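You operate a simulated robot arm through the tools that you are given. There is no shell and no other tool. Be economical: measure what you need, move in short steps, check, and stop when the job is done.

You are at the controls of a simulated robot arm. One attempt, no reset.

## Task
Fit the green ink pad in the press and ink the press.
Fine: the blue ink pad goes on the bench; the new one ends under the press.
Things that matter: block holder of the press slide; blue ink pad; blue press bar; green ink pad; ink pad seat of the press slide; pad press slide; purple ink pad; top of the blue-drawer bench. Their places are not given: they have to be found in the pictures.

The check looks at the end state, three seconds after you hand in, the way a careful person would. Anything else that was tipped, shoved, dropped, spilled or broken makes it a failure.

## Robot
A 7-joint arm with a two-finger parallel gripper, fixed in place. Base frame: the origin is at the foot of the arm, x ahead of it, y to its left, z up; the work surface is at about z = 820. Readings come in mm, degrees, newtons and seconds.
With the tool pointing down near the work surface it reaches from about 300 to 700 mm from the base axis. Its first joint turns from -66.0 to 66.0 degrees. Payload 1.57 kg.
The tool frame sits at the grasp point between the pads (the TCP): z along the fingers, y along the line on which they close. The tips reach 30 mm beyond it. Largest opening 110 mm; finger width 24, thickness 12; the body of the gripper, 48 by 112 mm, starts 78 mm behind the TCP.
Orientation is told as [roll, pitch, yaw] about the base's x, y, z axes, in that order, counted from this pose: with the fingers straight down and closing along the base's y, the tool's x points along the base's -x, its y along +y and its z along -z.

## Interface
- The arm moves only by the tool arm_command. Its argument "commands" is one flat list of numbers, 7 for each row, row after row: the shift along the tool's x, y, z in mm, then the turn, a rotation vector about the tool's x, y, z in degrees, then the finger opening in mm, from 0 to 110. In form: [tx, ty, tz, rx, ry, rz, gripper, tx, ty, tz, rx, ry, rz, gripper, ...]. A call has 1 to 20 rows; each row is the pose to reach, as a shift and turn from the pose commanded when the call began, along the tool's axes at that moment. Each row takes 0.2 s and may step no farther than 50 mm and 8.6 degrees from the row before; otherwise, or with a gripper value out of range, the whole call is refused. A pose out of reach is approached as far as the arm can. The call stops where the force on the tool passes 40 N (or 10 N more than at its start, if that is more) or the arm is blocked; 0.2 s more then pass. The fingers move at their own pace (about 108 mm/s each) and stop on an object; they squeeze with about 38 N. The grip force told is the motor's: it shows also when the fingers shut on nothing. Time passes only in rows, and 0.2 s behind the last, so rows that repeat a pose let the fingers close. It gives the time, the measured TCP pose, the force on the tool (base axes), the opening and the grip force at its end, in the units of the frame above (readings bear some noise), with the torque about the TCP (base axes, N m) and any sound that the robot's microphone picked up.
- Cameras (640 x 400 px; columns grow to the right, rows downward): "scene" is fixed at [164.2, -388.1, 1405.4]; the picture's right is [0.79, -0.61, 0.00], its down [-0.34, -0.44, -0.83] and it looks along [0.51, 0.66, -0.56] (base axes); focal length 330 px, centre (320, 200). "wrist" rides on the gripper at [70, 16, -141] in the tool frame; the picture's right is [-0.23, 0.97, 0.00], its down [-0.85, -0.20, -0.48] and it looks along [-0.47, -0.11, 0.88] (tool axes); focal length 222 px, centre (320, 200).
- grab_frame(camera): a new picture of that camera. The clock stands still meanwhile.
- pixel_to_xyz(camera, pixels): for up to 12 pixels [column, row] of the newest picture of that camera ("zoom" is the newest enlarged one), the place [x, y, z] in the base frame of the surface seen there, good to about 2 mm. The clock stands still meanwhile.
- zoom(camera, box): a new picture of the part [left, top, right, bottom] of that camera's present view, enlarged. The clock stands still meanwhile.
- job_done(): hands the job in; it is judged then, once.

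Work in short steps. Measure before you move; look again where a grasp or a placing could have gone wrong, and mend it. You have 80 turns and 38 pictures in all, those below and enlarged ones among them. Open the gripper and draw the arm clear of the work before you hand the job in, unless the task says otherwise; then end with one line.

The tools are called after "Emit:" as a command line: name --argument value ..., lists and objects as JSON in quotes. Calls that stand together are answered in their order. arm_command: Moves the arm, as the interface text tells. Its arguments: {"type":"object","properties":{"commands":{"type":"array","items":{"type":"number"}}},"required":["commands"]} The other tools are called the same way: grab_frame (camera) takes a picture; pixel_to_xyz (camera, pixels) gives the place of the surface under pixels of a picture; zoom (camera, box) takes an enlarged picture of a part of a camera's view; job_done () hands the job in.

At the start:

```text
t: 0.0
tool_pos: [439.4, -25.8, 1199.2]
orientation: [0.0, -0.1, 0.0]
contact_force: [-0.8, 0.1, -0.7]
ft_torque: [0.01, 0.01, 0.04]
finger_gap: 110.1
gripper_force: 0.1
```

scene: 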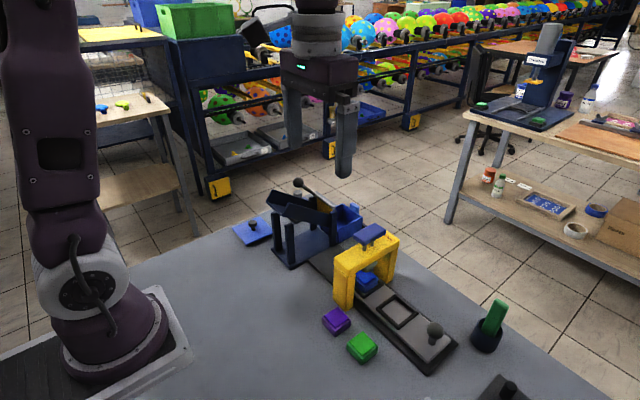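
wrist: 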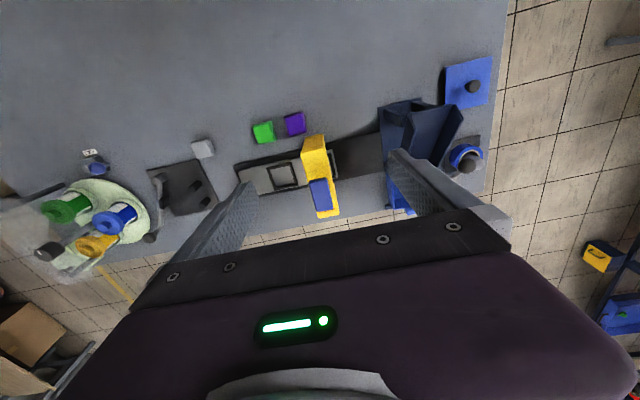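

I start with an enlarged view of the press area in the scene picture (around pixels 300-460, 220-380).

Emit:
zoom --camera "scene" --box '[220, 170, 540, 370]'

Emit:
zoom --camera "wrist" --box '[140, 70, 500, 295]'

```text
2.00 times, centred on (380, 270) of scene
```

zoom: 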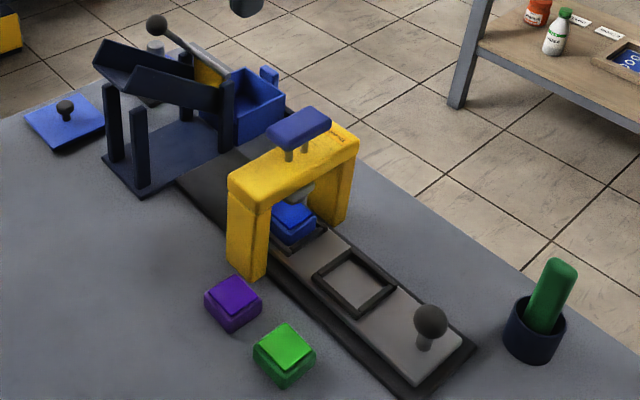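

```text
1.78 times, centred on (320, 182) of wrist
```

zoom: 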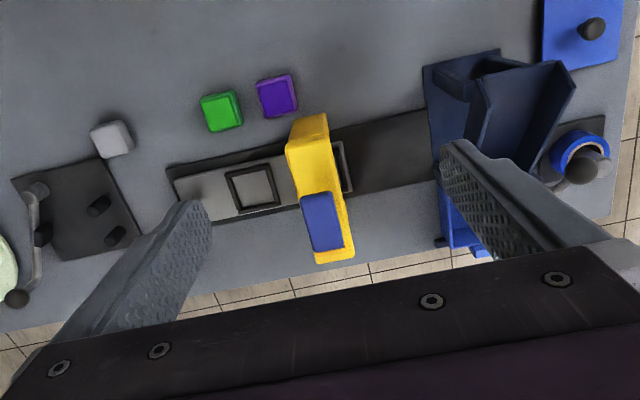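

I measure pads, knob, press bar, bridge and holder from scene pixels, and the same things in the wrist zoom.

Emit:
pixel_to_xyz --camera "scene" --pixels '[[363, 340], [336, 317], [366, 275], [435, 328], [370, 233], [345, 262], [392, 242], [397, 311], [310, 262], [432, 372], [448, 345], [290, 345]]'

Emit:
pixel_to_xyz --camera "zoom" --pixels '[[220, 110], [276, 95], [252, 188], [345, 168], [322, 222], [310, 130], [203, 205], [175, 175], [430, 130], [187, 210], [400, 200], [345, 255]]'

```text
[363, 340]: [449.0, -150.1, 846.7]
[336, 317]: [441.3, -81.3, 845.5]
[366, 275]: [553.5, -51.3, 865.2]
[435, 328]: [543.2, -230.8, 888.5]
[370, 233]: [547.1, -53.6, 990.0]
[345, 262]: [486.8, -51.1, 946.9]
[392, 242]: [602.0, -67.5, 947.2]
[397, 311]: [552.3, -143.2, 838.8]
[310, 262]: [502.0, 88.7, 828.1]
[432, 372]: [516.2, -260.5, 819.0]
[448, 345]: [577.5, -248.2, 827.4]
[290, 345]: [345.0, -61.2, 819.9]
```

```text
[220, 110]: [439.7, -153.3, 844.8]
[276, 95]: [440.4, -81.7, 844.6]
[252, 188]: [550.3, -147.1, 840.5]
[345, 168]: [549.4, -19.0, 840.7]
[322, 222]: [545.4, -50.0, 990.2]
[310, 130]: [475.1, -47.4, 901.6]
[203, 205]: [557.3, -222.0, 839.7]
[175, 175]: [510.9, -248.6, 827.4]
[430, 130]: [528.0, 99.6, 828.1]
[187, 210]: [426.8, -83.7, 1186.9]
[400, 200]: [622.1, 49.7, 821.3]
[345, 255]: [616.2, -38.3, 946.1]
```

The knob is at about (543,-231,888), the seated blue pad (552,-50), the holder (551,-145) and the rail runs on to +y. I move above the knob and turn so the fingers close along x, away from the bridge.

Emit:
arm_command --commands '[-8.67, -17.1, 8.3, 0, 0, -7.5, 100, -17.3, -34.2, 16.7, 0, 0, -15, 90, -26, -51.3, 25, 0, 0, -22.5, 80, -34.7, -68.3, 33.3, 0, 0, -30, 70, -43.3, -85.4, 41.7, 0, 0, -37.5, 70, -52, -102.5, 50, 0, 0, -45, 70, -60.7, -119.6, 58.3, 0, 0, -52.5, 70, -69.3, -136.7, 66.7, 0, 0, -60, 70, -78, -153.8, 75, 0, 0, -67.5, 70, -86.7, -170.8, 83.3, 0, 0, -75, 70, -95.3, -187.9, 91.7, 0, 0, -82.5, 70, -104, -205, 100, 0, 0, -90, 70, -104, -205, 100, 0, 0, -90, 70]'

Emit:
grab_frame --camera "wrist"

```text
t: 2.8
tool_pos: [543.9, -233.5, 1100.0]
orientation: [-0.1, 0.0, 90.0]
contact_force: [0.1, 0.5, 1.2]
ft_torque: [0.01, 0.0, -0.03]
finger_gap: 70.1
gripper_force: 0.0
```

```text
33 pictures are left
```

wrist: 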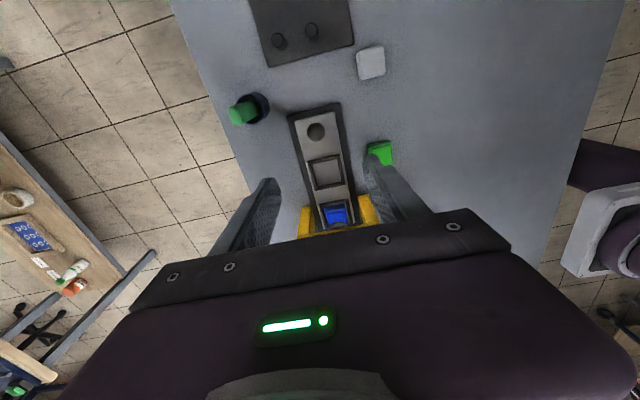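

The slide lies around pixels (300-350, 105-230); I enlarge it to find the exact knob, frames and rail ends.

Emit:
zoom --camera "wrist" --box '[240, 95, 420, 240]'

```text
2.76 times, centred on (330, 168) of wrist
```

zoom: 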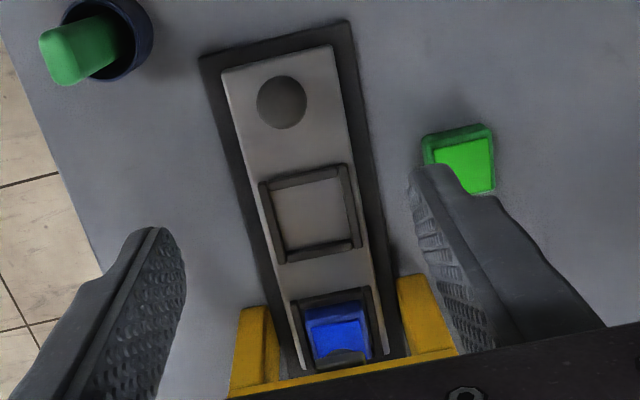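

I measure points of the knob, slide edges, frames and the green pad in this view.

Emit:
pixel_to_xyz --camera "zoom" --pixels '[[282, 102], [257, 102], [307, 102], [281, 128], [282, 78], [224, 73], [332, 45], [206, 55], [348, 22], [310, 212], [338, 335], [465, 165]]'

Emit:
pixel_to_xyz --camera "zoom" --pixels '[[300, 212], [262, 190], [352, 170], [280, 260], [360, 243], [292, 305], [368, 290], [320, 315], [360, 310], [240, 340], [430, 310], [395, 350]]'

```text
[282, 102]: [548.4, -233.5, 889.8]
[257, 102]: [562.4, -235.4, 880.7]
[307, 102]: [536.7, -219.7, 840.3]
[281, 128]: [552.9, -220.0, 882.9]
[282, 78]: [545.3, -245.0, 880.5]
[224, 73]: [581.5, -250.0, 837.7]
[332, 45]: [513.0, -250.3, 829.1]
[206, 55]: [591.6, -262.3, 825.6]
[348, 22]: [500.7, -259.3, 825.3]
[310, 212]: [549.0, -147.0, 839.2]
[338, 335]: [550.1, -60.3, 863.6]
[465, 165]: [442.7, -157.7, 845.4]
```

```text
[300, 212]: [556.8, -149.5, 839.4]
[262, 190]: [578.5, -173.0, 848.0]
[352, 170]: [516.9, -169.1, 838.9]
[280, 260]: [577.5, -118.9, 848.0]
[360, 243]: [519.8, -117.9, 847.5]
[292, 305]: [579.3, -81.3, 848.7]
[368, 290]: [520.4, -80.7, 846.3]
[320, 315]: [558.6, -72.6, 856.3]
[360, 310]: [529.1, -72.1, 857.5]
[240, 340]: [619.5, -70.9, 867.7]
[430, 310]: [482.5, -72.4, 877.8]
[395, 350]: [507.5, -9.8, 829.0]
```

Knob centre is (548.5, -233), ball about z 875, slide top 840. I come down around the knob with fingers at x either side and close.

Emit:
arm_command --commands '[0, -4.6, 45, 0, 0, 0, 70, 0, -4.6, 90, 0, 0, 0, 70, 0, -4.6, 135, 0, 0, 0, 70, 0, -4.6, 175, 0, 0, 0, 70, 0, -4.6, 200, 0, 0, 0, 70, 0, -4.6, 222, 0, 0, 0, 70, 0, -4.6, 222, 0, 0, 0, 20, 0, -4.6, 222, 0, 0, 0, 20, 0, -4.6, 222, 0, 0, 0, 20]'

```text
t: 4.8
tool_pos: [546.6, -231.2, 877.7]
orientation: [-0.1, 0.0, 90.1]
contact_force: [17.4, 1.2, -4.2]
ft_torque: [-0.06, 0.02, -0.03]
finger_gap: 35.7
gripper_force: 8.7
```

The gap reads 35.7 with a 17 N side load; I wait a moment to see whether the grip settles.

Emit:
arm_command --commands '[0, 0, 0, 0, 0, 0, 20, 0, 0, 0, 0, 0, 0, 20]'

Emit:
zoom --camera "wrist" --box '[200, 80, 440, 230]'

```text
t: 5.4
tool_pos: [546.6, -231.1, 878.0]
orientation: [-0.1, 0.0, 90.1]
contact_force: [18.9, 0.5, -0.4]
ft_torque: [0.04, -0.05, -0.01]
finger_gap: 36.6
gripper_force: 9.2
```

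```text
2.67 times, centred on (320, 155) of wrist
```

zoom: 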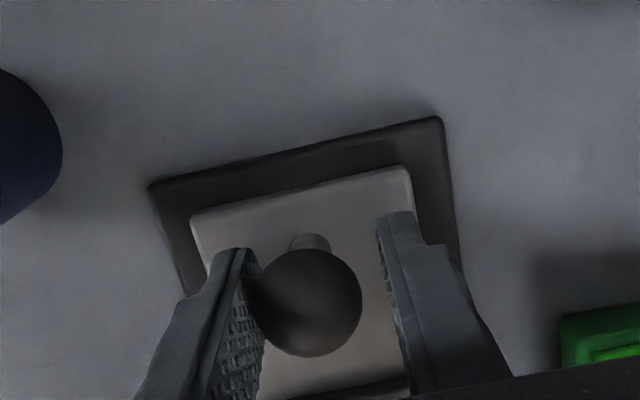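

Only the +x finger touches the ball (left in the picture); the ball sits further to +x. I shift +x by 4 mm while closing.

Emit:
arm_command --commands '[0, -1, 0, 0, 0, 0, 36, 0, -3, 0, 0, 0, 0, 30, 0, -4, 0, 0, 0, 0, 20, 0, -4, 0, 0, 0, 0, 20, 0, -4, 0, 0, 0, 0, 20]'

```text
t: 6.6
tool_pos: [551.1, -230.9, 877.1]
orientation: [0.2, 0.0, 90.0]
contact_force: [-9.5, 2.3, 2.9]
ft_torque: [-0.01, 0.09, -0.02]
finger_gap: 29.1
gripper_force: 38.7
```

Knob gripped (gap 29). I push the slide along +y in small steps, with a slight -x easing.

Emit:
arm_command --commands '[-3, 1, 0, 0, 0, 0, 20, -10, 1, 0, 0, 0, 0, 20, -20, 1, 0, 0, 0, 0, 20, -30, 1, 0, 0, 0, 0, 20, -40, 1, 0, 0, 0, 0, 20, -40, 1, 0, 0, 0, 0, 20]'

```text
t: 8.0
tool_pos: [550.4, -191.4, 878.1]
orientation: [0.1, 0.0, 90.0]
contact_force: [-9.7, 2.0, -7.1]
ft_torque: [-0.25, 0.03, 0.05]
finger_gap: 29.1
gripper_force: 39.3
```

The slide follows with small forces. I look at the scene to check it before going on.

Emit:
arm_command --commands '[-10, 1, 0, 0, 0, 0, 20, -20, 1, 0, 0, 0, 0, 20, -30, 1, 0, 0, 0, 0, 20, -35, 1, 0, 0, 0, 0, 20, -40, 1, 0, 0, 0, 0, 20, -40, 1, 0, 0, 0, 0, 20]'

Emit:
zoom --camera "scene" --box '[220, 170, 540, 370]'

```text
t: 9.4
tool_pos: [548.8, -150.6, 878.4]
orientation: [0.0, -0.1, 90.0]
contact_force: [6.5, 0.0, -33.6]
ft_torque: [-0.01, 0.03, -0.04]
finger_gap: 29.3
gripper_force: 38.5
```

```text
2.00 times, centred on (380, 270) of scene
```

zoom: 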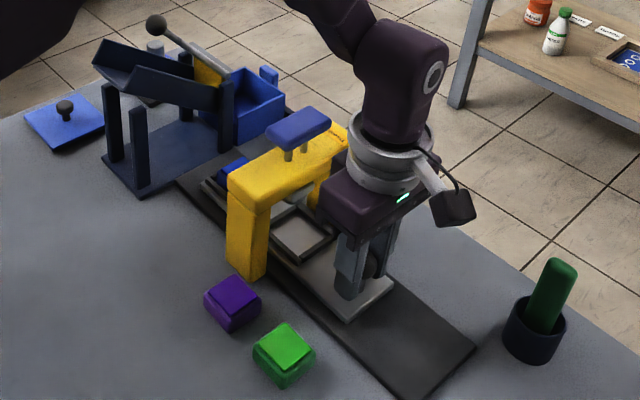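

The slide has moved about 80 mm; the tool is pulled down by 34 N, so I ease down 2 mm and push the last bit gently to the stop.

Emit:
arm_command --commands '[0, 0, 2, 0, 0, 0, 20, -4, 0, 2, 0, 0, 0, 20, -8, 0, 2, 0, 0, 0, 20, -12, 0, 2, 0, 0, 0, 20, -15, 0, 2, 0, 0, 0, 20, -15, 0, 2, 0, 0, 0, 20]'

```text
t: 10.8
tool_pos: [550.1, -136.4, 877.5]
orientation: [-0.1, 0.0, 90.0]
contact_force: [-1.8, 0.0, 33.7]
ft_torque: [0.01, 0.05, -0.02]
finger_gap: 29.6
gripper_force: 38.5
```

Now +34 N in z; I raise 1 mm and try 8 mm further to find the stop.

Emit:
arm_command --commands '[0, 0, -1, 0, 0, 0, 20, -3, 0, -1, 0, 0, 0, 20, -5, 0, -1, 0, 0, 0, 20, -8, 0, -1, 0, 0, 0, 20, -8, 0, -1, 0, 0, 0, 20]'

```text
t: 12.0
tool_pos: [550.0, -129.2, 877.4]
orientation: [0.0, 0.1, 90.0]
contact_force: [17.8, -32.8, -2.4]
ft_torque: [-0.02, -0.01, -0.04]
finger_gap: 29.4
gripper_force: 39.1
```

The stop is reached at about y -130. I ease back, open, rise and look from above the pad seat on the far side.

Emit:
arm_command --commands '[1.5, 0, 0, 0, 0, 0, 20, 1.5, 0, 0, 0, 0, 0, 60, 1.5, 0, 0, 0, 0, 0, 60, 1.5, 0, -40, 0, 0, 0, 60, 1.5, 0, -85, 0, 0, 0, 60, 1.5, 0, -130, 0, 0, 0, 60, 1.5, 0, -175, 0, 0, 0, 60, 1.5, 0, -222, 0, 0, 0, 60]'

```text
t: 13.8
tool_pos: [549.5, -129.1, 1099.9]
orientation: [0.0, -0.1, 90.0]
contact_force: [0.3, -0.4, -0.3]
ft_torque: [-0.01, 0.0, 0.03]
finger_gap: 59.9
gripper_force: 0.0
```

I move 110 mm along +y at height for a view of the far seat.

Emit:
arm_command --commands '[-37, 0, 0, 0, 0, 0, 60, -74, 0, 0, 0, 0, 0, 60, -110, 0, 0, 0, 0, 0, 60, -110, 0, 0, 0, 0, 0, 60]'

Emit:
zoom --camera "wrist" --box '[200, 80, 440, 240]'

Emit:
zoom --camera "scene" --box '[220, 165, 460, 315]'

```text
t: 14.8
tool_pos: [549.4, -20.4, 1098.1]
orientation: [0.0, 0.0, 90.1]
contact_force: [0.2, 0.2, 1.0]
ft_torque: [0.02, -0.01, -0.01]
finger_gap: 60.1
gripper_force: 0.0
```

```text
2.50 times, centred on (320, 160) of wrist
```

zoom: 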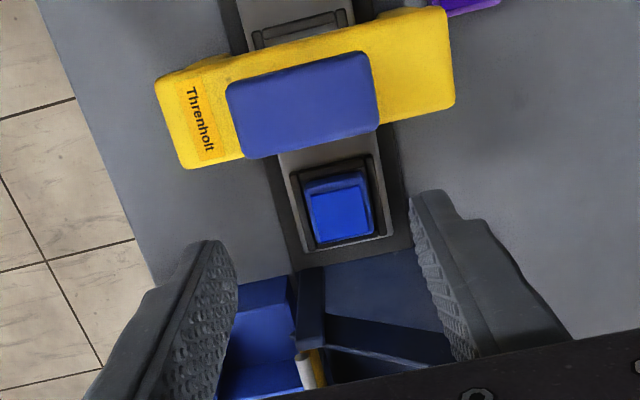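

```text
2.67 times, centred on (340, 240) of scene
```

zoom: 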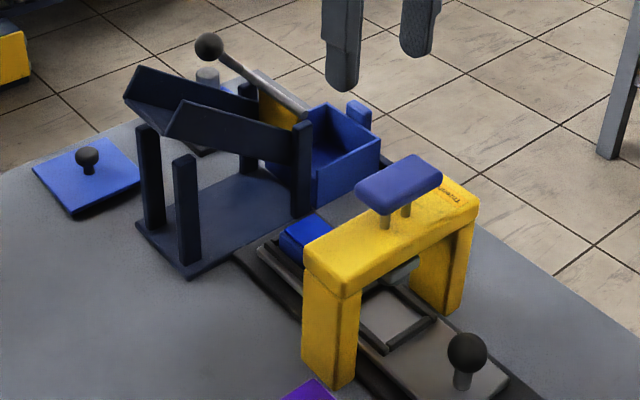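

I measure the obstacles near the seat (posts, chute, bin, lever ball) in this scene zoom.

Emit:
pixel_to_xyz --camera "zoom" --pixels '[[208, 45], [187, 160], [302, 125], [175, 130], [225, 118], [300, 125], [320, 195], [355, 105], [303, 228], [190, 268], [380, 150], [345, 180]]'

Emit:
zoom --camera "wrist" --box '[260, 110, 400, 200]'

```text
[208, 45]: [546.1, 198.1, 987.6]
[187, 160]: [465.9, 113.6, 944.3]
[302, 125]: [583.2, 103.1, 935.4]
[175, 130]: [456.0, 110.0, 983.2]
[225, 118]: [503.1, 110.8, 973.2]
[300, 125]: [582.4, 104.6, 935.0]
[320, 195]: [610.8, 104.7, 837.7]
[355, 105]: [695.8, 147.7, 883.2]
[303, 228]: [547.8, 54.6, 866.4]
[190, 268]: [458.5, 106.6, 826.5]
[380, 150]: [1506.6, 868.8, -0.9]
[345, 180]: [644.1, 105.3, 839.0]
```

```text
4.44 times, centred on (330, 155) of wrist
```

zoom: 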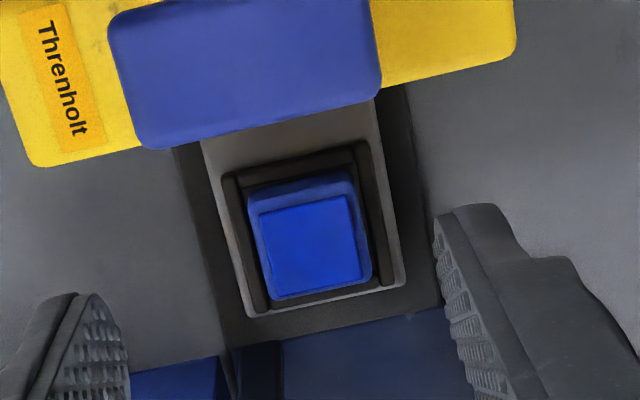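

Emit:
pixel_to_xyz --camera "zoom" --pixels '[[310, 245], [262, 218], [352, 196], [275, 292], [363, 272], [248, 190], [355, 172], [228, 180], [365, 145], [255, 312], [400, 285], [200, 130]]'

Emit:
pixel_to_xyz --camera "zoom" --pixels '[[300, 180], [250, 235], [374, 275], [280, 302], [510, 45], [40, 160], [145, 148], [380, 95], [130, 60], [330, 350], [235, 220], [380, 215]]'

```text
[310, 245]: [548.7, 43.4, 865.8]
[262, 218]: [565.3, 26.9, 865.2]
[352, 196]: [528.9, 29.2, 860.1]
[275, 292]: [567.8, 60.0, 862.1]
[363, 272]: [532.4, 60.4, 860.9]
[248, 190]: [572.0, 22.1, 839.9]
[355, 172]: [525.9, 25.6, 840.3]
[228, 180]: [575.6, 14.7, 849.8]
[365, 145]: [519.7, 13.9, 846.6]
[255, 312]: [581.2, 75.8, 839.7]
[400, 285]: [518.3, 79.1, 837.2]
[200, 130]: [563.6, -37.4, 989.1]
```

```text
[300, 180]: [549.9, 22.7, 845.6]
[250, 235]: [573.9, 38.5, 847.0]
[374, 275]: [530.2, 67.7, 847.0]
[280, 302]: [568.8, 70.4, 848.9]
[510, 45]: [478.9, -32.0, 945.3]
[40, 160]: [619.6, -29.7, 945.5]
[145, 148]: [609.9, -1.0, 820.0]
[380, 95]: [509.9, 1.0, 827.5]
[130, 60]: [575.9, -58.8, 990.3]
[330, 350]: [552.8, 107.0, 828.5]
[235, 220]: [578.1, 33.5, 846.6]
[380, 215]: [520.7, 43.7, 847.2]
```

The blue pad is centred at about (549,45), body 44 mm wide, frame top 848; the camera would pass close over the press bar in this attitude, so I turn the tool 180° (camera to the +y side) at this safe height.

Emit:
arm_command --commands '[0, 0, 0, 0, 0, 8, 70, 0, 0, 0, 0, 0, 16, 70, 0, 0, 0, 0, 0, 24, 70, 0, 0, 0, 0, 0, 32, 70, 0, 0, 0, 0, 0, 40, 70, 0, 0, 0, 0, 0, 48, 70, 0, 0, 0, 0, 0, 56, 70, 0, 0, 0, 0, 0, 64, 70, 0, 0, 0, 0, 0, 72, 70, 0, 0, 0, 0, 0, 80, 70, 0, 0, 0, 0, 0, 88, 70, 0, 0, 0, 0, 0, 90, 70]'

Emit:
arm_command --commands '[0, 0, 0, 0, 0, 8, 70, 0, 0, 0, 0, 0, 16, 70, 0, 0, 0, 0, 0, 24, 70, 0, 0, 0, 0, 0, 32, 70, 0, 0, 0, 0, 0, 40, 70, 0, 0, 0, 0, 0, 48, 70, 0, 0, 0, 0, 0, 56, 70, 0, 0, 0, 0, 0, 64, 70, 0, 0, 0, 0, 0, 72, 70, 0, 0, 0, 0, 0, 80, 70, 0, 0, 0, 0, 0, 88, 70, 0, 0, 0, 0, 0, 90, 70, 0, 0, 0, 0, 0, 90, 70]'

```text
t: 17.4
tool_pos: [548.4, -19.8, 1098.1]
orientation: [0.0, 0.0, -0.2]
contact_force: [0.0, -0.3, 0.6]
ft_torque: [-0.02, -0.04, 0.01]
finger_gap: 69.9
gripper_force: 0.0
```

```text
t: 20.2
tool_pos: [549.0, -20.9, 1098.1]
orientation: [0.0, 0.0, -90.1]
contact_force: [-0.2, -0.5, -0.2]
ft_torque: [0.02, -0.01, -0.02]
finger_gap: 69.8
gripper_force: 0.1
```

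Now tool x is +y. I move over the pad to (549,45) and descend to z 950, then look.

Emit:
arm_command --commands '[33, 0, 0, 0, 0, 0, 70, 65.5, 0, 0, 0, 0, 0, 70, 65.5, 0, 45, 0, 0, 0, 70, 65.5, 0, 90, 0, 0, 0, 70, 65.5, 0, 130, 0, 0, 0, 70, 65.5, 0, 148, 0, 0, 0, 70, 65.5, 0, 148, 0, 0, 0, 70]'

Emit:
zoom --camera "wrist" --box '[200, 80, 440, 240]'

```text
t: 21.8
tool_pos: [549.2, 45.7, 951.0]
orientation: [0.1, 0.0, -90.0]
contact_force: [0.2, 0.1, 0.0]
ft_torque: [-0.04, 0.02, -0.01]
finger_gap: 69.8
gripper_force: 0.1
```

```text
2.50 times, centred on (320, 160) of wrist
```

zoom: 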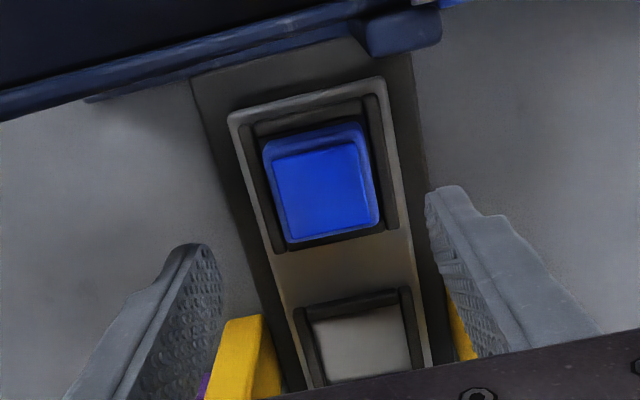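

Emit:
pixel_to_xyz --camera "zoom" --pixels '[[325, 190], [265, 158], [366, 142], [288, 238], [379, 218], [273, 165], [355, 140], [292, 236], [378, 210], [240, 130], [378, 95], [400, 30]]'

```text
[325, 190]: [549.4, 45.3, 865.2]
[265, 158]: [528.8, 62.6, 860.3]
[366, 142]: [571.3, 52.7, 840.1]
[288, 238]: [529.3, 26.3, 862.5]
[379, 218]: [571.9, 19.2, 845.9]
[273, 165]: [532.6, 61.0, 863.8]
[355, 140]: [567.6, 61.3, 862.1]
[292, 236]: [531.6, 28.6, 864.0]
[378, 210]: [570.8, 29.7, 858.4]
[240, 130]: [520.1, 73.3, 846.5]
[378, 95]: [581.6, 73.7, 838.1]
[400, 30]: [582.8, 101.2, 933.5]
```

Pad centre (549.5,45), body to z ~860 and frame to 848. I go down to TCP z 881 (tips 851) and close.

Emit:
arm_command --commands '[-0.5, 0.3, 35, 0, 0, 0, 70, -0.5, 0.3, 60, 0, 0, 0, 70, -0.5, 0.3, 70, 0, 0, 0, 70, -0.5, 0.3, 70, 0, 0, 0, 40, -0.5, 0.3, 70, 0, 0, 0, 35, -0.5, 0.3, 70, 0, 0, 0, 35]'

```text
t: 23.2
tool_pos: [549.1, 44.5, 880.8]
orientation: [-0.1, 0.0, -90.0]
contact_force: [0.7, 0.2, 0.6]
ft_torque: [-0.01, 0.02, -0.01]
finger_gap: 42.5
gripper_force: 37.7
```

Gripped (42.5 mm). I lift straight up 120 mm and check.

Emit:
arm_command --commands '[0, 0, -10, 0, 0, 0, 35, 0, 0, -30, 0, 0, 0, 35, 0, 0, -60, 0, 0, 0, 35, 0, 0, -90, 0, 0, 0, 35, 0, 0, -120, 0, 0, 0, 35, 0, 0, -120, 0, 0, 0, 35]'

Emit:
zoom --camera "scene" --box '[220, 145, 460, 345]'

```text
t: 24.6
tool_pos: [548.6, 44.8, 1003.0]
orientation: [0.0, 0.0, -90.0]
contact_force: [0.2, -0.4, 0.5]
ft_torque: [-0.01, 0.0, 0.01]
finger_gap: 43.1
gripper_force: 38.0
```

```text
2.00 times, centred on (340, 245) of scene
```

zoom: 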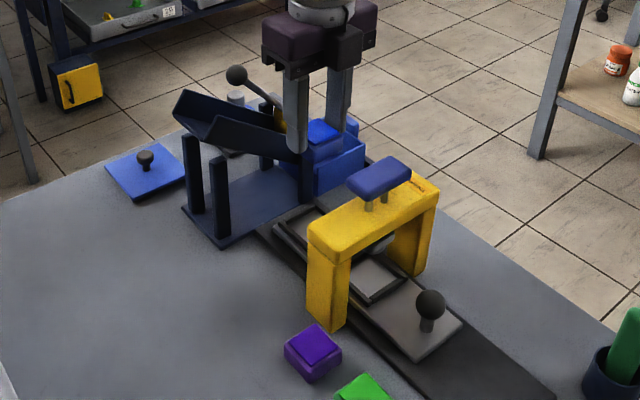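

The blue pad is held. I carry it to open bench at about (390,10) and lower to just above the surface.

Emit:
arm_command --commands '[-9, -40, 0, 0, 0, 0, 35, -18, -80, 0, 0, 0, 0, 35, -27, -120, 0, 0, 0, 0, 35, -35, -159, 0, 0, 0, 0, 35, -35, -159, 45, 0, 0, 0, 35, -35, -159, 90, 0, 0, 0, 35, -35, -159, 125, 0, 0, 0, 35, -35, -159, 138, 0, 0, 0, 35, -35, -159, 140, 0, 0, 0, 35, -35, -159, 141, 0, 0, 0, 35, -35, -159, 141, 0, 0, 0, 35]'

```text
t: 27.0
tool_pos: [388.3, 11.4, 860.1]
orientation: [0.0, 0.0, -90.0]
contact_force: [-6.8, 5.0, 36.0]
ft_torque: [0.14, 0.21, 0.0]
finger_gap: 42.8
gripper_force: 37.3
```

The pad touches the bench (36 N at z 860). I ease 1 mm up, open and rise.

Emit:
arm_command --commands '[0, 0, -1, 0, 0, 0, 35, 0, 0, -1, 0, 0, 0, 64, 0, 0, -1, 0, 0, 0, 64, 0, 0, -40, 0, 0, 0, 64, 0, 0, -85, 0, 0, 0, 64, 0, 0, -130, 0, 0, 0, 64, 0, 0, -140, 0, 0, 0, 64]'

```text
t: 28.6
tool_pos: [390.9, 11.6, 998.8]
orientation: [0.0, 0.0, -90.2]
contact_force: [0.0, -0.6, 0.9]
ft_torque: [-0.01, -0.02, -0.02]
finger_gap: 63.9
gripper_force: 0.0
```

Next I move above the green pad near (443,-152) and look for its exact place and angle, also checking the blue one.

Emit:
arm_command --commands '[-41, 13, 0, 0, 0, 0, 70, -82, 26, 0, 0, 0, 0, 70, -123, 39, 0, 0, 0, 0, 70, -163.6, 52, 0, 0, 0, 0, 70, -163.6, 52, 0, 0, 0, 0, 70]'

Emit:
zoom --camera "wrist" --box '[200, 80, 440, 240]'

```text
t: 29.8
tool_pos: [441.2, -153.3, 996.3]
orientation: [0.0, 0.0, -90.0]
contact_force: [0.8, -0.1, 1.3]
ft_torque: [-0.03, -0.02, 0.01]
finger_gap: 69.8
gripper_force: 0.1
```

```text
2.50 times, centred on (320, 160) of wrist
```

zoom: 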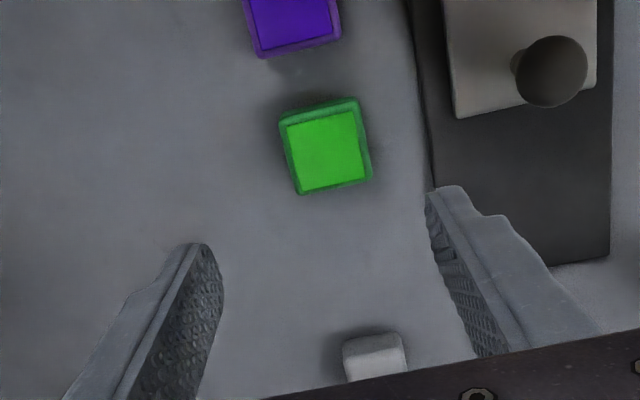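

I measure the green pad corners (zoom pixels around (328,150)).

Emit:
pixel_to_xyz --camera "zoom" --pixels '[[328, 150], [287, 127], [353, 110], [305, 190], [367, 175], [281, 124], [357, 100], [298, 192], [371, 180], [375, 362], [552, 50], [290, 20]]'

Emit:
zoom --camera "wrist" --box '[290, 105, 350, 165]'

```text
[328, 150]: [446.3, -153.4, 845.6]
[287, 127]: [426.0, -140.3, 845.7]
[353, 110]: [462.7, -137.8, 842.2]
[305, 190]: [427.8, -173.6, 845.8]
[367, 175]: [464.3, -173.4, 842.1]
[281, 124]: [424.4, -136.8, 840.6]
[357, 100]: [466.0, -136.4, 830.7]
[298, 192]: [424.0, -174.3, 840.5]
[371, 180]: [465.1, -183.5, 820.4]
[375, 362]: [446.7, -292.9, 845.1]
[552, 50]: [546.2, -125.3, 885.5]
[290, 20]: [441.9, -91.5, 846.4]
```

```text
6.67 times, centred on (320, 135) of wrist
```

zoom: 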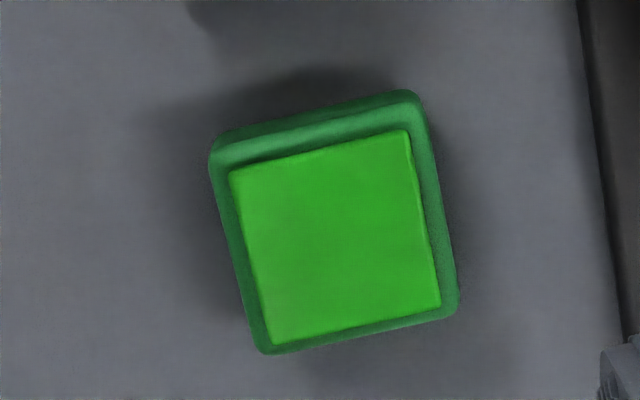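

The green pad is square to the axes, centre (445,-156). I descend to z 861 and close along x.

Emit:
arm_command --commands '[-2.7, 4, 45, 0, 0, 0, 70, -2.7, 4, 90, 0, 0, 0, 70, -2.7, 4, 125, 0, 0, 0, 70, -2.7, 4, 135.5, 0, 0, 0, 70, -2.7, 4, 135.5, 0, 0, 0, 40, -2.7, 4, 135.5, 0, 0, 0, 35, -2.7, 4, 135.5, 0, 0, 0, 35]'

```text
t: 31.4
tool_pos: [447.0, -154.1, 861.2]
orientation: [0.0, 0.0, -90.1]
contact_force: [-0.4, -0.1, -0.4]
ft_torque: [0.01, 0.02, 0.03]
finger_gap: 43.0
gripper_force: 38.4
```

Gripped at 43 mm. I lift 140 mm and measure the pad in the fingers.

Emit:
arm_command --commands '[0, 0, -10, 0, 0, 0, 35, 0, 0, -50, 0, 0, 0, 35, 0, 0, -95, 0, 0, 0, 35, 0, 0, -140, 0, 0, 0, 35, 0, 0, -140, 0, 0, 0, 35]'

Emit:
zoom --camera "wrist" --box '[230, 120, 410, 240]'

```text
t: 32.6
tool_pos: [446.8, -158.5, 1003.1]
orientation: [0.1, 0.1, -89.9]
contact_force: [-0.2, 1.1, -0.2]
ft_torque: [0.01, -0.02, 0.02]
finger_gap: 42.8
gripper_force: 38.4
```

```text
3.33 times, centred on (320, 180) of wrist
```

zoom: 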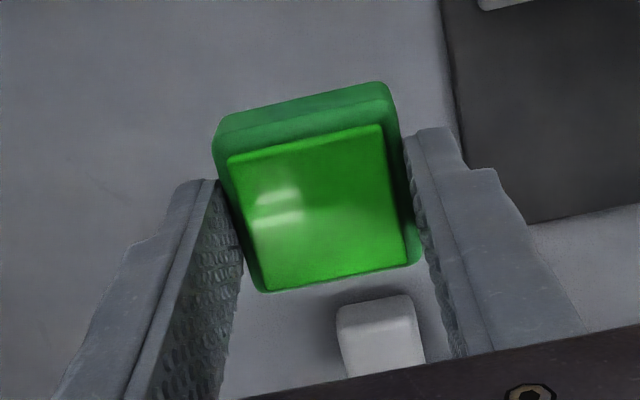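

I measure the held pad's ink corners and take another pose reading without moving.

Emit:
pixel_to_xyz --camera "zoom" --pixels '[[320, 210], [235, 162], [378, 132], [270, 284], [402, 258], [230, 160], [305, 145], [335, 272]]'

Emit:
arm_command --commands '[0, 0, 0, 0, 0, 0, 35]'

Emit:
arm_command --commands '[0, 0, 0, 0, 0, 0, 35]'

```text
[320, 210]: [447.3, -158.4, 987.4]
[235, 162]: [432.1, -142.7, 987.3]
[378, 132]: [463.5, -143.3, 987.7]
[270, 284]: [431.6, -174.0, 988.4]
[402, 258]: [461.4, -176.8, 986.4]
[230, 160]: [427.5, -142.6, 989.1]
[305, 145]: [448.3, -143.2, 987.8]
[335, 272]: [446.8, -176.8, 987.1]
```

```text
t: 33.0
tool_pos: [447.0, -158.5, 1003.5]
orientation: [0.0, -0.1, -89.9]
contact_force: [-0.6, 0.0, -0.1]
ft_torque: [0.02, -0.04, -0.01]
finger_gap: 42.8
gripper_force: 38.4
```

```text
t: 33.4
tool_pos: [447.6, -160.0, 1003.2]
orientation: [0.0, 0.0, -90.0]
contact_force: [-0.3, -0.6, -0.8]
ft_torque: [0.0, -0.01, -0.01]
finger_gap: 43.0
gripper_force: 37.8
```

Pad is centred on the TCP. I carry it around the bridge on the near side (x≈400) to above the seat (549,45).

Emit:
arm_command --commands '[10, -40, 0, 0, 0, 0, 35, 50, -47, 0, 0, 0, 0, 35, 90, -47, 0, 0, 0, 0, 35, 130, -47, 0, 0, 0, 0, 35, 170, -47, 0, 0, 0, 0, 35, 204, -40, 0, 0, 0, 0, 35, 204, 0, 0, 0, 0, 0, 35, 204, 40, 0, 0, 0, 0, 35, 204, 75, 0, 0, 0, 0, 35, 204, 102, 0, 0, 0, 0, 35, 204, 102, 0, 0, 0, 0, 35]'

Emit:
arm_command --commands '[0, 0, 45, 0, 0, 0, 35, 0, 0, 90, 0, 0, 0, 35, 0, 0, 90, 0, 0, 0, 35]'

Emit:
zoom --camera "wrist" --box '[230, 110, 410, 240]'

```text
t: 35.8
tool_pos: [550.4, 47.9, 1004.2]
orientation: [0.0, -0.1, -90.0]
contact_force: [0.3, 0.5, -0.3]
ft_torque: [-0.01, -0.02, 0.02]
finger_gap: 43.0
gripper_force: 37.6
```

```text
t: 36.6
tool_pos: [550.4, 49.7, 912.6]
orientation: [0.0, 0.0, -89.9]
contact_force: [-0.2, -0.6, -0.3]
ft_torque: [0.02, 0.0, 0.0]
finger_gap: 42.9
gripper_force: 37.5
```

```text
3.08 times, centred on (320, 175) of wrist
```

zoom: 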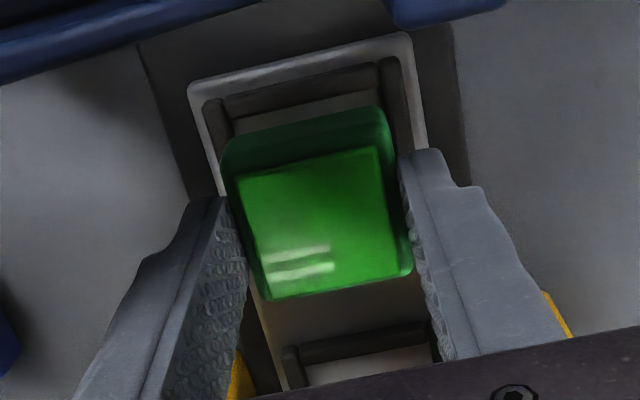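

I measure the held pad and the frame edges for alignment.

Emit:
pixel_to_xyz --camera "zoom" --pixels '[[315, 225], [240, 180], [376, 152], [270, 292], [405, 268], [307, 165], [340, 280], [213, 115], [392, 78], [300, 92], [227, 118], [382, 85]]'

Emit:
arm_command --commands '[0, 0, 0, 0, 0, 0, 35]'

```text
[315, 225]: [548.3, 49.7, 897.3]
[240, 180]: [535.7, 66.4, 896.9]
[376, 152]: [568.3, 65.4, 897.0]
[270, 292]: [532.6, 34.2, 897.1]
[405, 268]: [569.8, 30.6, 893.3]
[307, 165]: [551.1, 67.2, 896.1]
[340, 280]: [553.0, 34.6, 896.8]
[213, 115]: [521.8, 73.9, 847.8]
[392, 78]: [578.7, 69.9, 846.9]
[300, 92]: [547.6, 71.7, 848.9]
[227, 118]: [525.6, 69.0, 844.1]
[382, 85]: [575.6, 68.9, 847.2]
```

```text
t: 37.0
tool_pos: [550.2, 50.0, 913.5]
orientation: [0.0, 0.0, -90.0]
contact_force: [-0.2, 0.5, 0.1]
ft_torque: [0.01, -0.02, -0.02]
finger_gap: 43.0
gripper_force: 37.9
```

Pad centre is at (551,50) but the seat at (549.5,45). I shift -5 in y, -1 in x, and lower to 12 mm above seating.

Emit:
arm_command --commands '[-5, -1, 0, 0, 0, 0, 35, -5, -1, 10, 0, 0, 0, 35, -5, -1, 19, 0, 0, 0, 35, -5, -1, 19, 0, 0, 0, 35]'

Emit:
zoom --camera "wrist" --box '[230, 110, 410, 240]'

```text
t: 38.0
tool_pos: [547.7, 43.3, 892.6]
orientation: [-0.1, 0.0, -89.9]
contact_force: [-0.6, 0.1, -1.0]
ft_torque: [0.01, 0.04, 0.0]
finger_gap: 43.0
gripper_force: 37.5
```

```text
3.08 times, centred on (320, 175) of wrist
```

zoom: 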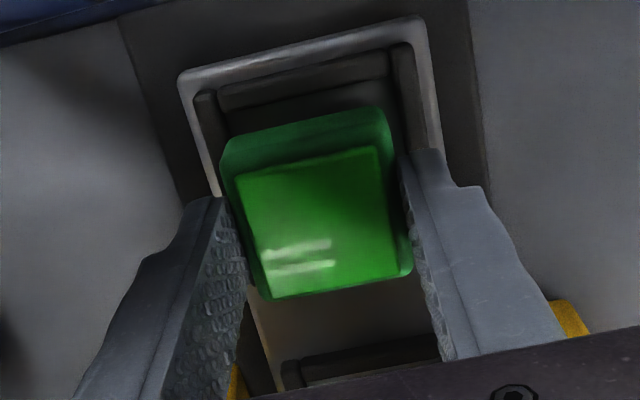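

I measure the pad and frame again at this height.

Emit:
pixel_to_xyz --camera "zoom" --pixels '[[240, 178], [376, 152], [270, 290], [402, 268], [307, 166], [340, 280], [207, 130], [405, 80], [310, 82], [290, 375], [370, 362], [385, 340]]'

Emit:
arm_command --commands '[0, 0, 0, 0, 0, 0, 35]'

```text
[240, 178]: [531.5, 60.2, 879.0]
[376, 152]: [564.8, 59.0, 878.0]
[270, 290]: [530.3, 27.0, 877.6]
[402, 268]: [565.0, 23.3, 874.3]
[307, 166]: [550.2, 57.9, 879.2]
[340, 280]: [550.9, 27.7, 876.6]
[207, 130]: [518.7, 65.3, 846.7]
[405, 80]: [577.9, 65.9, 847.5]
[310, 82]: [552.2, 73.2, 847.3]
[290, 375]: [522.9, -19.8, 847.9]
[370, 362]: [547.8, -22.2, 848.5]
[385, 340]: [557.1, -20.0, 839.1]
```

```text
t: 38.4
tool_pos: [548.3, 43.5, 894.1]
orientation: [0.1, 0.0, -90.0]
contact_force: [0.7, -0.6, -0.4]
ft_torque: [0.01, -0.01, 0.0]
finger_gap: 42.6
gripper_force: 38.2
```

Pad centre (548,43); I nudge +1.5 in y and +0.7 in x and lower gently until it seats (TCP ~881).

Emit:
arm_command --commands '[1.5, 0.7, 0, 0, 0, 0, 35, 1.5, 0.7, 4, 0, 0, 0, 35, 1.5, 0.7, 8, 0, 0, 0, 35, 1.5, 0.7, 10.5, 0, 0, 0, 35, 1.5, 0.7, 11.5, 0, 0, 0, 35, 1.5, 0.7, 12, 0, 0, 0, 35]'

```text
t: 39.8
tool_pos: [549.0, 43.7, 883.7]
orientation: [-0.1, -0.1, -90.0]
contact_force: [0.2, 0.2, -0.4]
ft_torque: [-0.03, 0.01, 0.01]
finger_gap: 42.9
gripper_force: 38.5
```

No contact yet at 883.7, and the pad bottom is already below the frame top; I lower up to 3.5 mm more.

Emit:
arm_command --commands '[0.5, 0, 1, 0, 0, 0, 35, 0.5, 0, 2, 0, 0, 0, 35, 0.5, 0, 2.8, 0, 0, 0, 35]'

```text
t: 40.6
tool_pos: [549.9, 44.3, 881.5]
orientation: [0.1, 0.0, -90.0]
contact_force: [-4.2, 0.1, 25.9]
ft_torque: [-0.02, 0.33, 0.04]
finger_gap: 42.9
gripper_force: 37.8
```

Contact 26 N at z 881.5, i.e. seated as the blue was. I open, rise and look.

Emit:
arm_command --commands '[0, 0, -0.5, 0, 0, 0, 35, 0, 0, -0.5, 0, 0, 0, 64, 0, 0, -0.5, 0, 0, 0, 64, 0, 0, -40, 0, 0, 0, 64, 0, 0, -80, 0, 0, 0, 64, 0, 0, -80, 0, 0, 0, 64]'

Emit:
zoom --camera "wrist" --box '[200, 80, 440, 240]'

```text
t: 42.0
tool_pos: [548.9, 45.2, 960.3]
orientation: [-0.1, 0.1, -90.0]
contact_force: [-0.4, -0.3, 0.1]
ft_torque: [0.01, 0.02, 0.02]
finger_gap: 64.1
gripper_force: 0.1
```

```text
2.50 times, centred on (320, 160) of wrist
```

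zoom: 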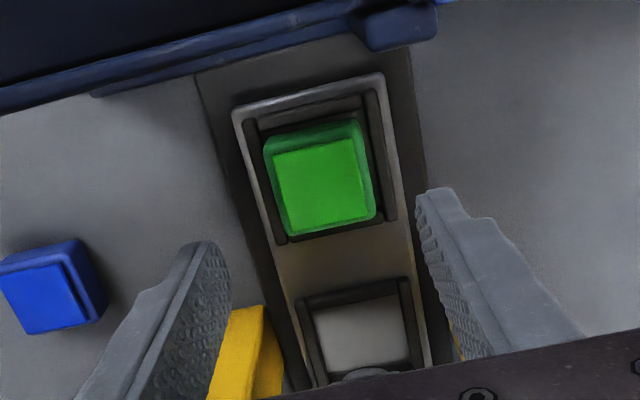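

The green pad sits square in the seat, like the blue before. I rise and turn back to camera-at--y attitude (yaw +90) and travel over to the knob at y ≈ -131.

Emit:
arm_command --commands '[0, 0, -45, 0, 0, 0, 64, 0, 0, -90, 0, 0, 0, 64, 0, 0, -140, 0, 0, 0, 64, 0, 0, -140, 0, 0, -8, 64, 0, 0, -140, 0, 0, -16, 64, 0, 0, -140, 0, 0, -24, 64, 0, 0, -140, 0, 0, -32, 64, 0, 0, -140, 0, 0, -40, 64, 0, 0, -140, 0, 0, -48, 64, 0, 0, -140, 0, 0, -56, 64, 0, 0, -140, 0, 0, -64, 64, 0, 0, -140, 0, 0, -72, 64, 0, 0, -140, 0, 0, -80, 64, 0, 0, -140, 0, 0, -88, 64, 0, 0, -140, 0, 0, -90, 64]'

Emit:
arm_command --commands '[0, -15, 0, 0, 0, -8, 64, 0, -30, 0, 0, 0, -16, 64, 0, -45, 0, 0, 0, -24, 64, 0, -60, 0, 0, 0, -32, 64, 0, -75, 0, 0, 0, -40, 64, 0, -90, 0, 0, 0, -48, 64, 0, -105, 0, 0, 0, -56, 64, 0, -120, 0, 0, 0, -64, 64, 0, -135, 0, 0, 0, -72, 64, 0, -150, 0, 0, 0, -80, 64, 0, -165, 0, 0, 0, -88, 64, 0, -175, 0, 0, 0, -90, 64, 0, -175, 0, 0, 0, -90, 64]'

Emit:
zoom --camera "wrist" --box '[200, 80, 440, 240]'

```text
t: 45.2
tool_pos: [549.0, 43.2, 1100.4]
orientation: [0.0, 0.0, 0.1]
contact_force: [0.6, 0.5, 0.2]
ft_torque: [0.02, -0.01, 0.0]
finger_gap: 63.9
gripper_force: 0.0
```

```text
t: 48.0
tool_pos: [549.5, -131.2, 1098.6]
orientation: [0.0, 0.0, 90.0]
contact_force: [0.2, 0.5, -0.3]
ft_torque: [0.01, 0.03, -0.01]
finger_gap: 63.9
gripper_force: 0.1
```

```text
2.50 times, centred on (320, 160) of wrist
```

zoom: 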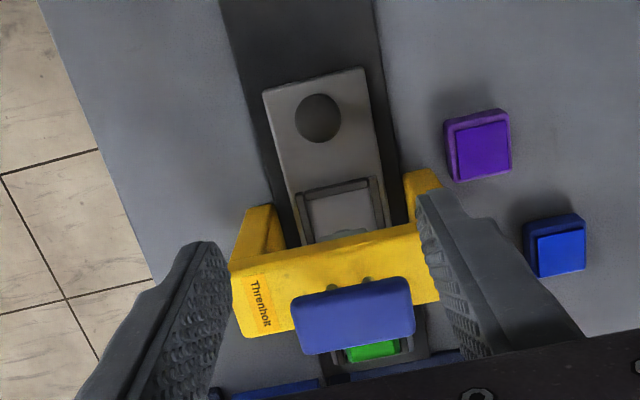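

I measure the knob (zoom pixel (318,118)) and bar.

Emit:
pixel_to_xyz --camera "zoom" --pixels '[[318, 118], [297, 118], [339, 118], [318, 98], [318, 140], [352, 315], [300, 310], [405, 290], [303, 352], [413, 330], [275, 260], [440, 290]]'

```text
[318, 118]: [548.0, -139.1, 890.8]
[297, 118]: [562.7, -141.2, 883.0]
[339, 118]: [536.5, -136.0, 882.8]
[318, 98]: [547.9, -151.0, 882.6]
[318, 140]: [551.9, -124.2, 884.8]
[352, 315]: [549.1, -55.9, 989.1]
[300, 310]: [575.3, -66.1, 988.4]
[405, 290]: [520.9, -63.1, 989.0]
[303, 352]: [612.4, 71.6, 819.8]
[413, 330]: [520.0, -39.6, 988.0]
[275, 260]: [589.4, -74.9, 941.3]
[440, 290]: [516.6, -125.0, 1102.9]
```

Knob centre is (549.7,-137). I go down around it and close.

Emit:
arm_command --commands '[5, -0.5, 45, 0, 0, 0, 64, 5, -0.5, 90, 0, 0, 0, 64, 5, -0.5, 135, 0, 0, 0, 64, 5, -0.5, 175, 0, 0, 0, 64, 5, -0.5, 205, 0, 0, 0, 64, 5, -0.5, 221, 0, 0, 0, 64, 5, -0.5, 221, 0, 0, 0, 20, 5, -0.5, 221, 0, 0, 0, 20, 5, -0.5, 221, 0, 0, 0, 20]'

```text
t: 50.0
tool_pos: [548.3, -136.1, 878.9]
orientation: [-0.1, 0.0, 90.0]
contact_force: [14.2, 1.5, -5.8]
ft_torque: [0.04, 0.07, -0.01]
finger_gap: 32.4
gripper_force: 7.0
```

Again the +x finger touches first; I shift +x 2.5 mm while closing.

Emit:
arm_command --commands '[0, -1.5, 0, 0, 0, 0, 20, 0, -2.5, 0, 0, 0, 0, 20, 0, -2.5, 0, 0, 0, 0, 20]'

```text
t: 50.8
tool_pos: [550.1, -136.1, 879.4]
orientation: [0.0, 0.1, 89.9]
contact_force: [-0.4, -0.3, 10.0]
ft_torque: [-0.29, 0.12, -0.02]
finger_gap: 29.3
gripper_force: 38.5
```

Gripped firmly. I pull the slide back along -y 85 mm in steps.

Emit:
arm_command --commands '[3, 0, 0, 0, 0, 0, 20, 10, 0, 0, 0, 0, 0, 20, 20, 0, 0, 0, 0, 0, 20, 30, 0, 0, 0, 0, 0, 20, 40, 0, 0, 0, 0, 0, 20, 50, 0, 0, 0, 0, 0, 20, 60, 0, 0, 0, 0, 0, 20, 70, 0, 0, 0, 0, 0, 20, 80, 0, 0, 0, 0, 0, 20, 85, 0, 0, 0, 0, 0, 20, 85, 0, 0, 0, 0, 0, 20]'

```text
t: 53.2
tool_pos: [550.2, -220.7, 878.1]
orientation: [0.1, 0.0, 90.1]
contact_force: [-21.3, 0.9, 0.3]
ft_torque: [0.42, -0.02, -0.04]
finger_gap: 29.2
gripper_force: 39.1
```

I continue gently up to 16 mm further, seeking the stop.

Emit:
arm_command --commands '[3, 0.5, 0, 0, 0, 0, 20, 6, 0.5, 0, 0, 0, 0, 20, 9, 0.5, 0, 0, 0, 0, 20, 11, 0.5, 0, 0, 0, 0, 20, 13, 0.5, 0, 0, 0, 0, 20, 15, 0.5, 0, 0, 0, 0, 20, 16, 0.5, 0, 0, 0, 0, 20]'

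```text
t: 54.8
tool_pos: [549.3, -230.6, 878.0]
orientation: [0.4, -0.4, 90.1]
contact_force: [-6.1, 6.5, 12.4]
ft_torque: [-0.05, 0.18, 0.0]
finger_gap: 29.3
gripper_force: 39.0
stopped in row 7: the force on the tool passed its limit at 42 N (the readings are from after the stop); the commanded pose is now the measured one
```

The stop is reached at the original position. I release, rise to z 1090, close the fingers and move above the press bar.

Emit:
arm_command --commands '[0, 0, 0, 0, 0, 0, 60, 0, 0, 0, 0, 0, 0, 60, 0, 0, -40, 0, 0, 0, 60, 0, 0, -85, 0, 0, 0, 60, 0, 0, -130, 0, 0, 0, 60, 0, 0, -175, 0, 0, 0, 30, 0, 0, -220, 0, 0, 0, 0, -5, 0, -220, 0, 0, 0, 0, -50, 0, -220, 0, 0, 0, 0, -90, 0, -220, 0, 0, 0, 0, -90, 0, -220, 0, 0, 0, 0]'

Emit:
zoom --camera "wrist" --box '[200, 80, 440, 240]'

Emit:
zoom --camera "scene" --box '[280, 200, 480, 360]'

```text
t: 57.2
tool_pos: [549.5, -142.5, 1099.7]
orientation: [0.2, -0.4, 90.1]
contact_force: [0.0, -0.1, 0.0]
ft_torque: [0.0, -0.04, 0.03]
finger_gap: 0.1
gripper_force: 20.9
```

```text
2.50 times, centred on (320, 160) of wrist
```

zoom: 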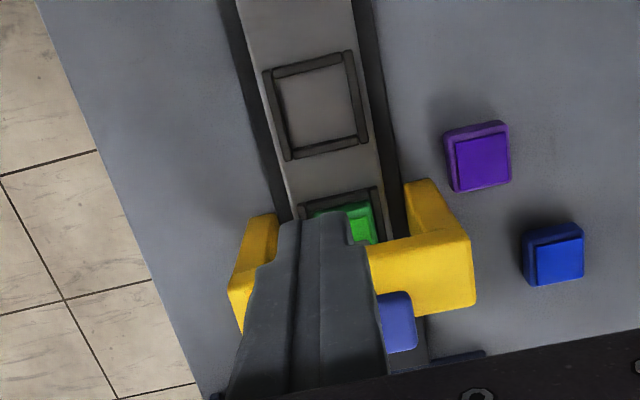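

```text
2.50 times, centred on (380, 280) of scene
```

zoom: 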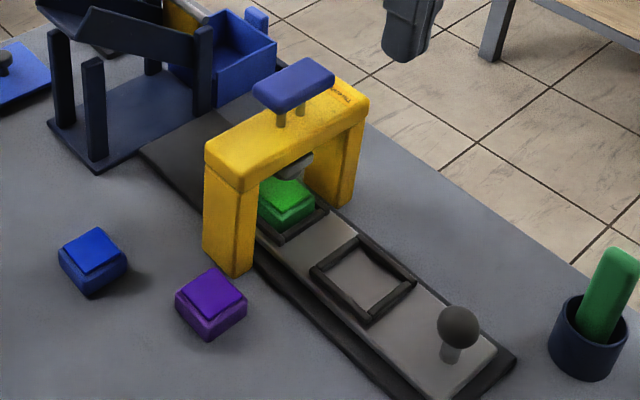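

The slide is back and green sits below the press head. I move over the bar centre (548.5,-53) and descend to 5 mm above its top.

Emit:
arm_command --commands '[-45, 1, 0, 0, 0, 0, 0, -89.5, 1, 0, 0, 0, 0, 0, -89.5, 1, 40, 0, 0, 0, 0, -89.5, 1, 74, 0, 0, 0, 0, -89.5, 1, 74, 0, 0, 0, 0]'

Emit:
zoom --camera "scene" --box '[280, 170, 480, 330]'

```text
t: 58.4
tool_pos: [549.1, -54.9, 1026.0]
orientation: [0.1, -0.4, 90.0]
contact_force: [-0.9, -0.4, -0.4]
ft_torque: [0.02, -0.01, -0.02]
finger_gap: 0.1
gripper_force: 21.6
```

```text
2.50 times, centred on (380, 250) of scene
```

zoom: 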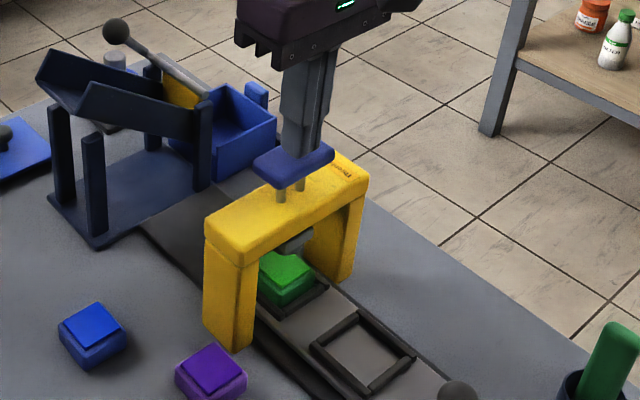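

The fingertips are centred just above the bar. I press down in 2 mm rows until the force limit shows the head on the pad.

Emit:
arm_command --commands '[0, 0, 4, 0, 0, 0, 0, 0, 0, 6, 0, 0, 0, 0, 0, 0, 8, 0, 0, 0, 0, 0, 0, 10, 0, 0, 0, 0, 0, 0, 12, 0, 0, 0, 0, 0, 0, 14, 0, 0, 0, 0, 0, 0, 16, 0, 0, 0, 0, 0, 0, 18, 0, 0, 0, 0, 0, 0, 20, 0, 0, 0, 0, 0, 0, 22, 0, 0, 0, 0]'

```text
t: 60.6
tool_pos: [549.6, -52.9, 1002.8]
orientation: [0.3, -0.4, 90.1]
contact_force: [-0.1, 1.4, 2.1]
ft_torque: [-0.01, -0.05, 0.04]
finger_gap: 0.3
gripper_force: 21.2
heard: click
```

A click was heard with the bar about 17 mm down and only 2 N. I look at the head and pad before going on.

Emit:
zoom --camera "scene" --box '[320, 210, 440, 310]'

```text
4.00 times, centred on (380, 260) of scene
```

zoom: 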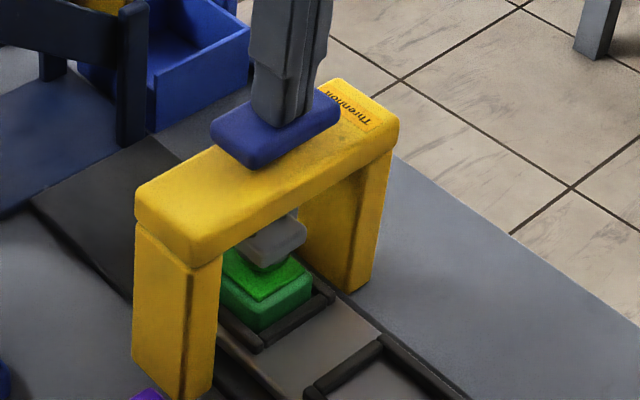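

The head looks close to or just on the pad; I press a few more millimetres to feel firm contact.

Emit:
arm_command --commands '[0, 0, 1, 0, 0, 0, 0, 0, 0, 2, 0, 0, 0, 0, 0, 0, 3, 0, 0, 0, 0, 0, 0, 4, 0, 0, 0, 0, 0, 0, 5, 0, 0, 0, 0, 0, 0, 6, 0, 0, 0, 0, 0, 0, 7, 0, 0, 0, 0, 0, 0, 8, 0, 0, 0, 0]'

```text
t: 62.1
tool_pos: [549.0, -53.5, 999.6]
orientation: [0.1, -0.3, 90.1]
contact_force: [-8.5, 1.8, 13.9]
ft_torque: [-0.13, 0.23, -0.13]
finger_gap: 0.0
gripper_force: 21.4
stopped in row 7: the force on the tool passed its limit at 43 N (the readings are from after the stop); the commanded pose is now the measured one
```

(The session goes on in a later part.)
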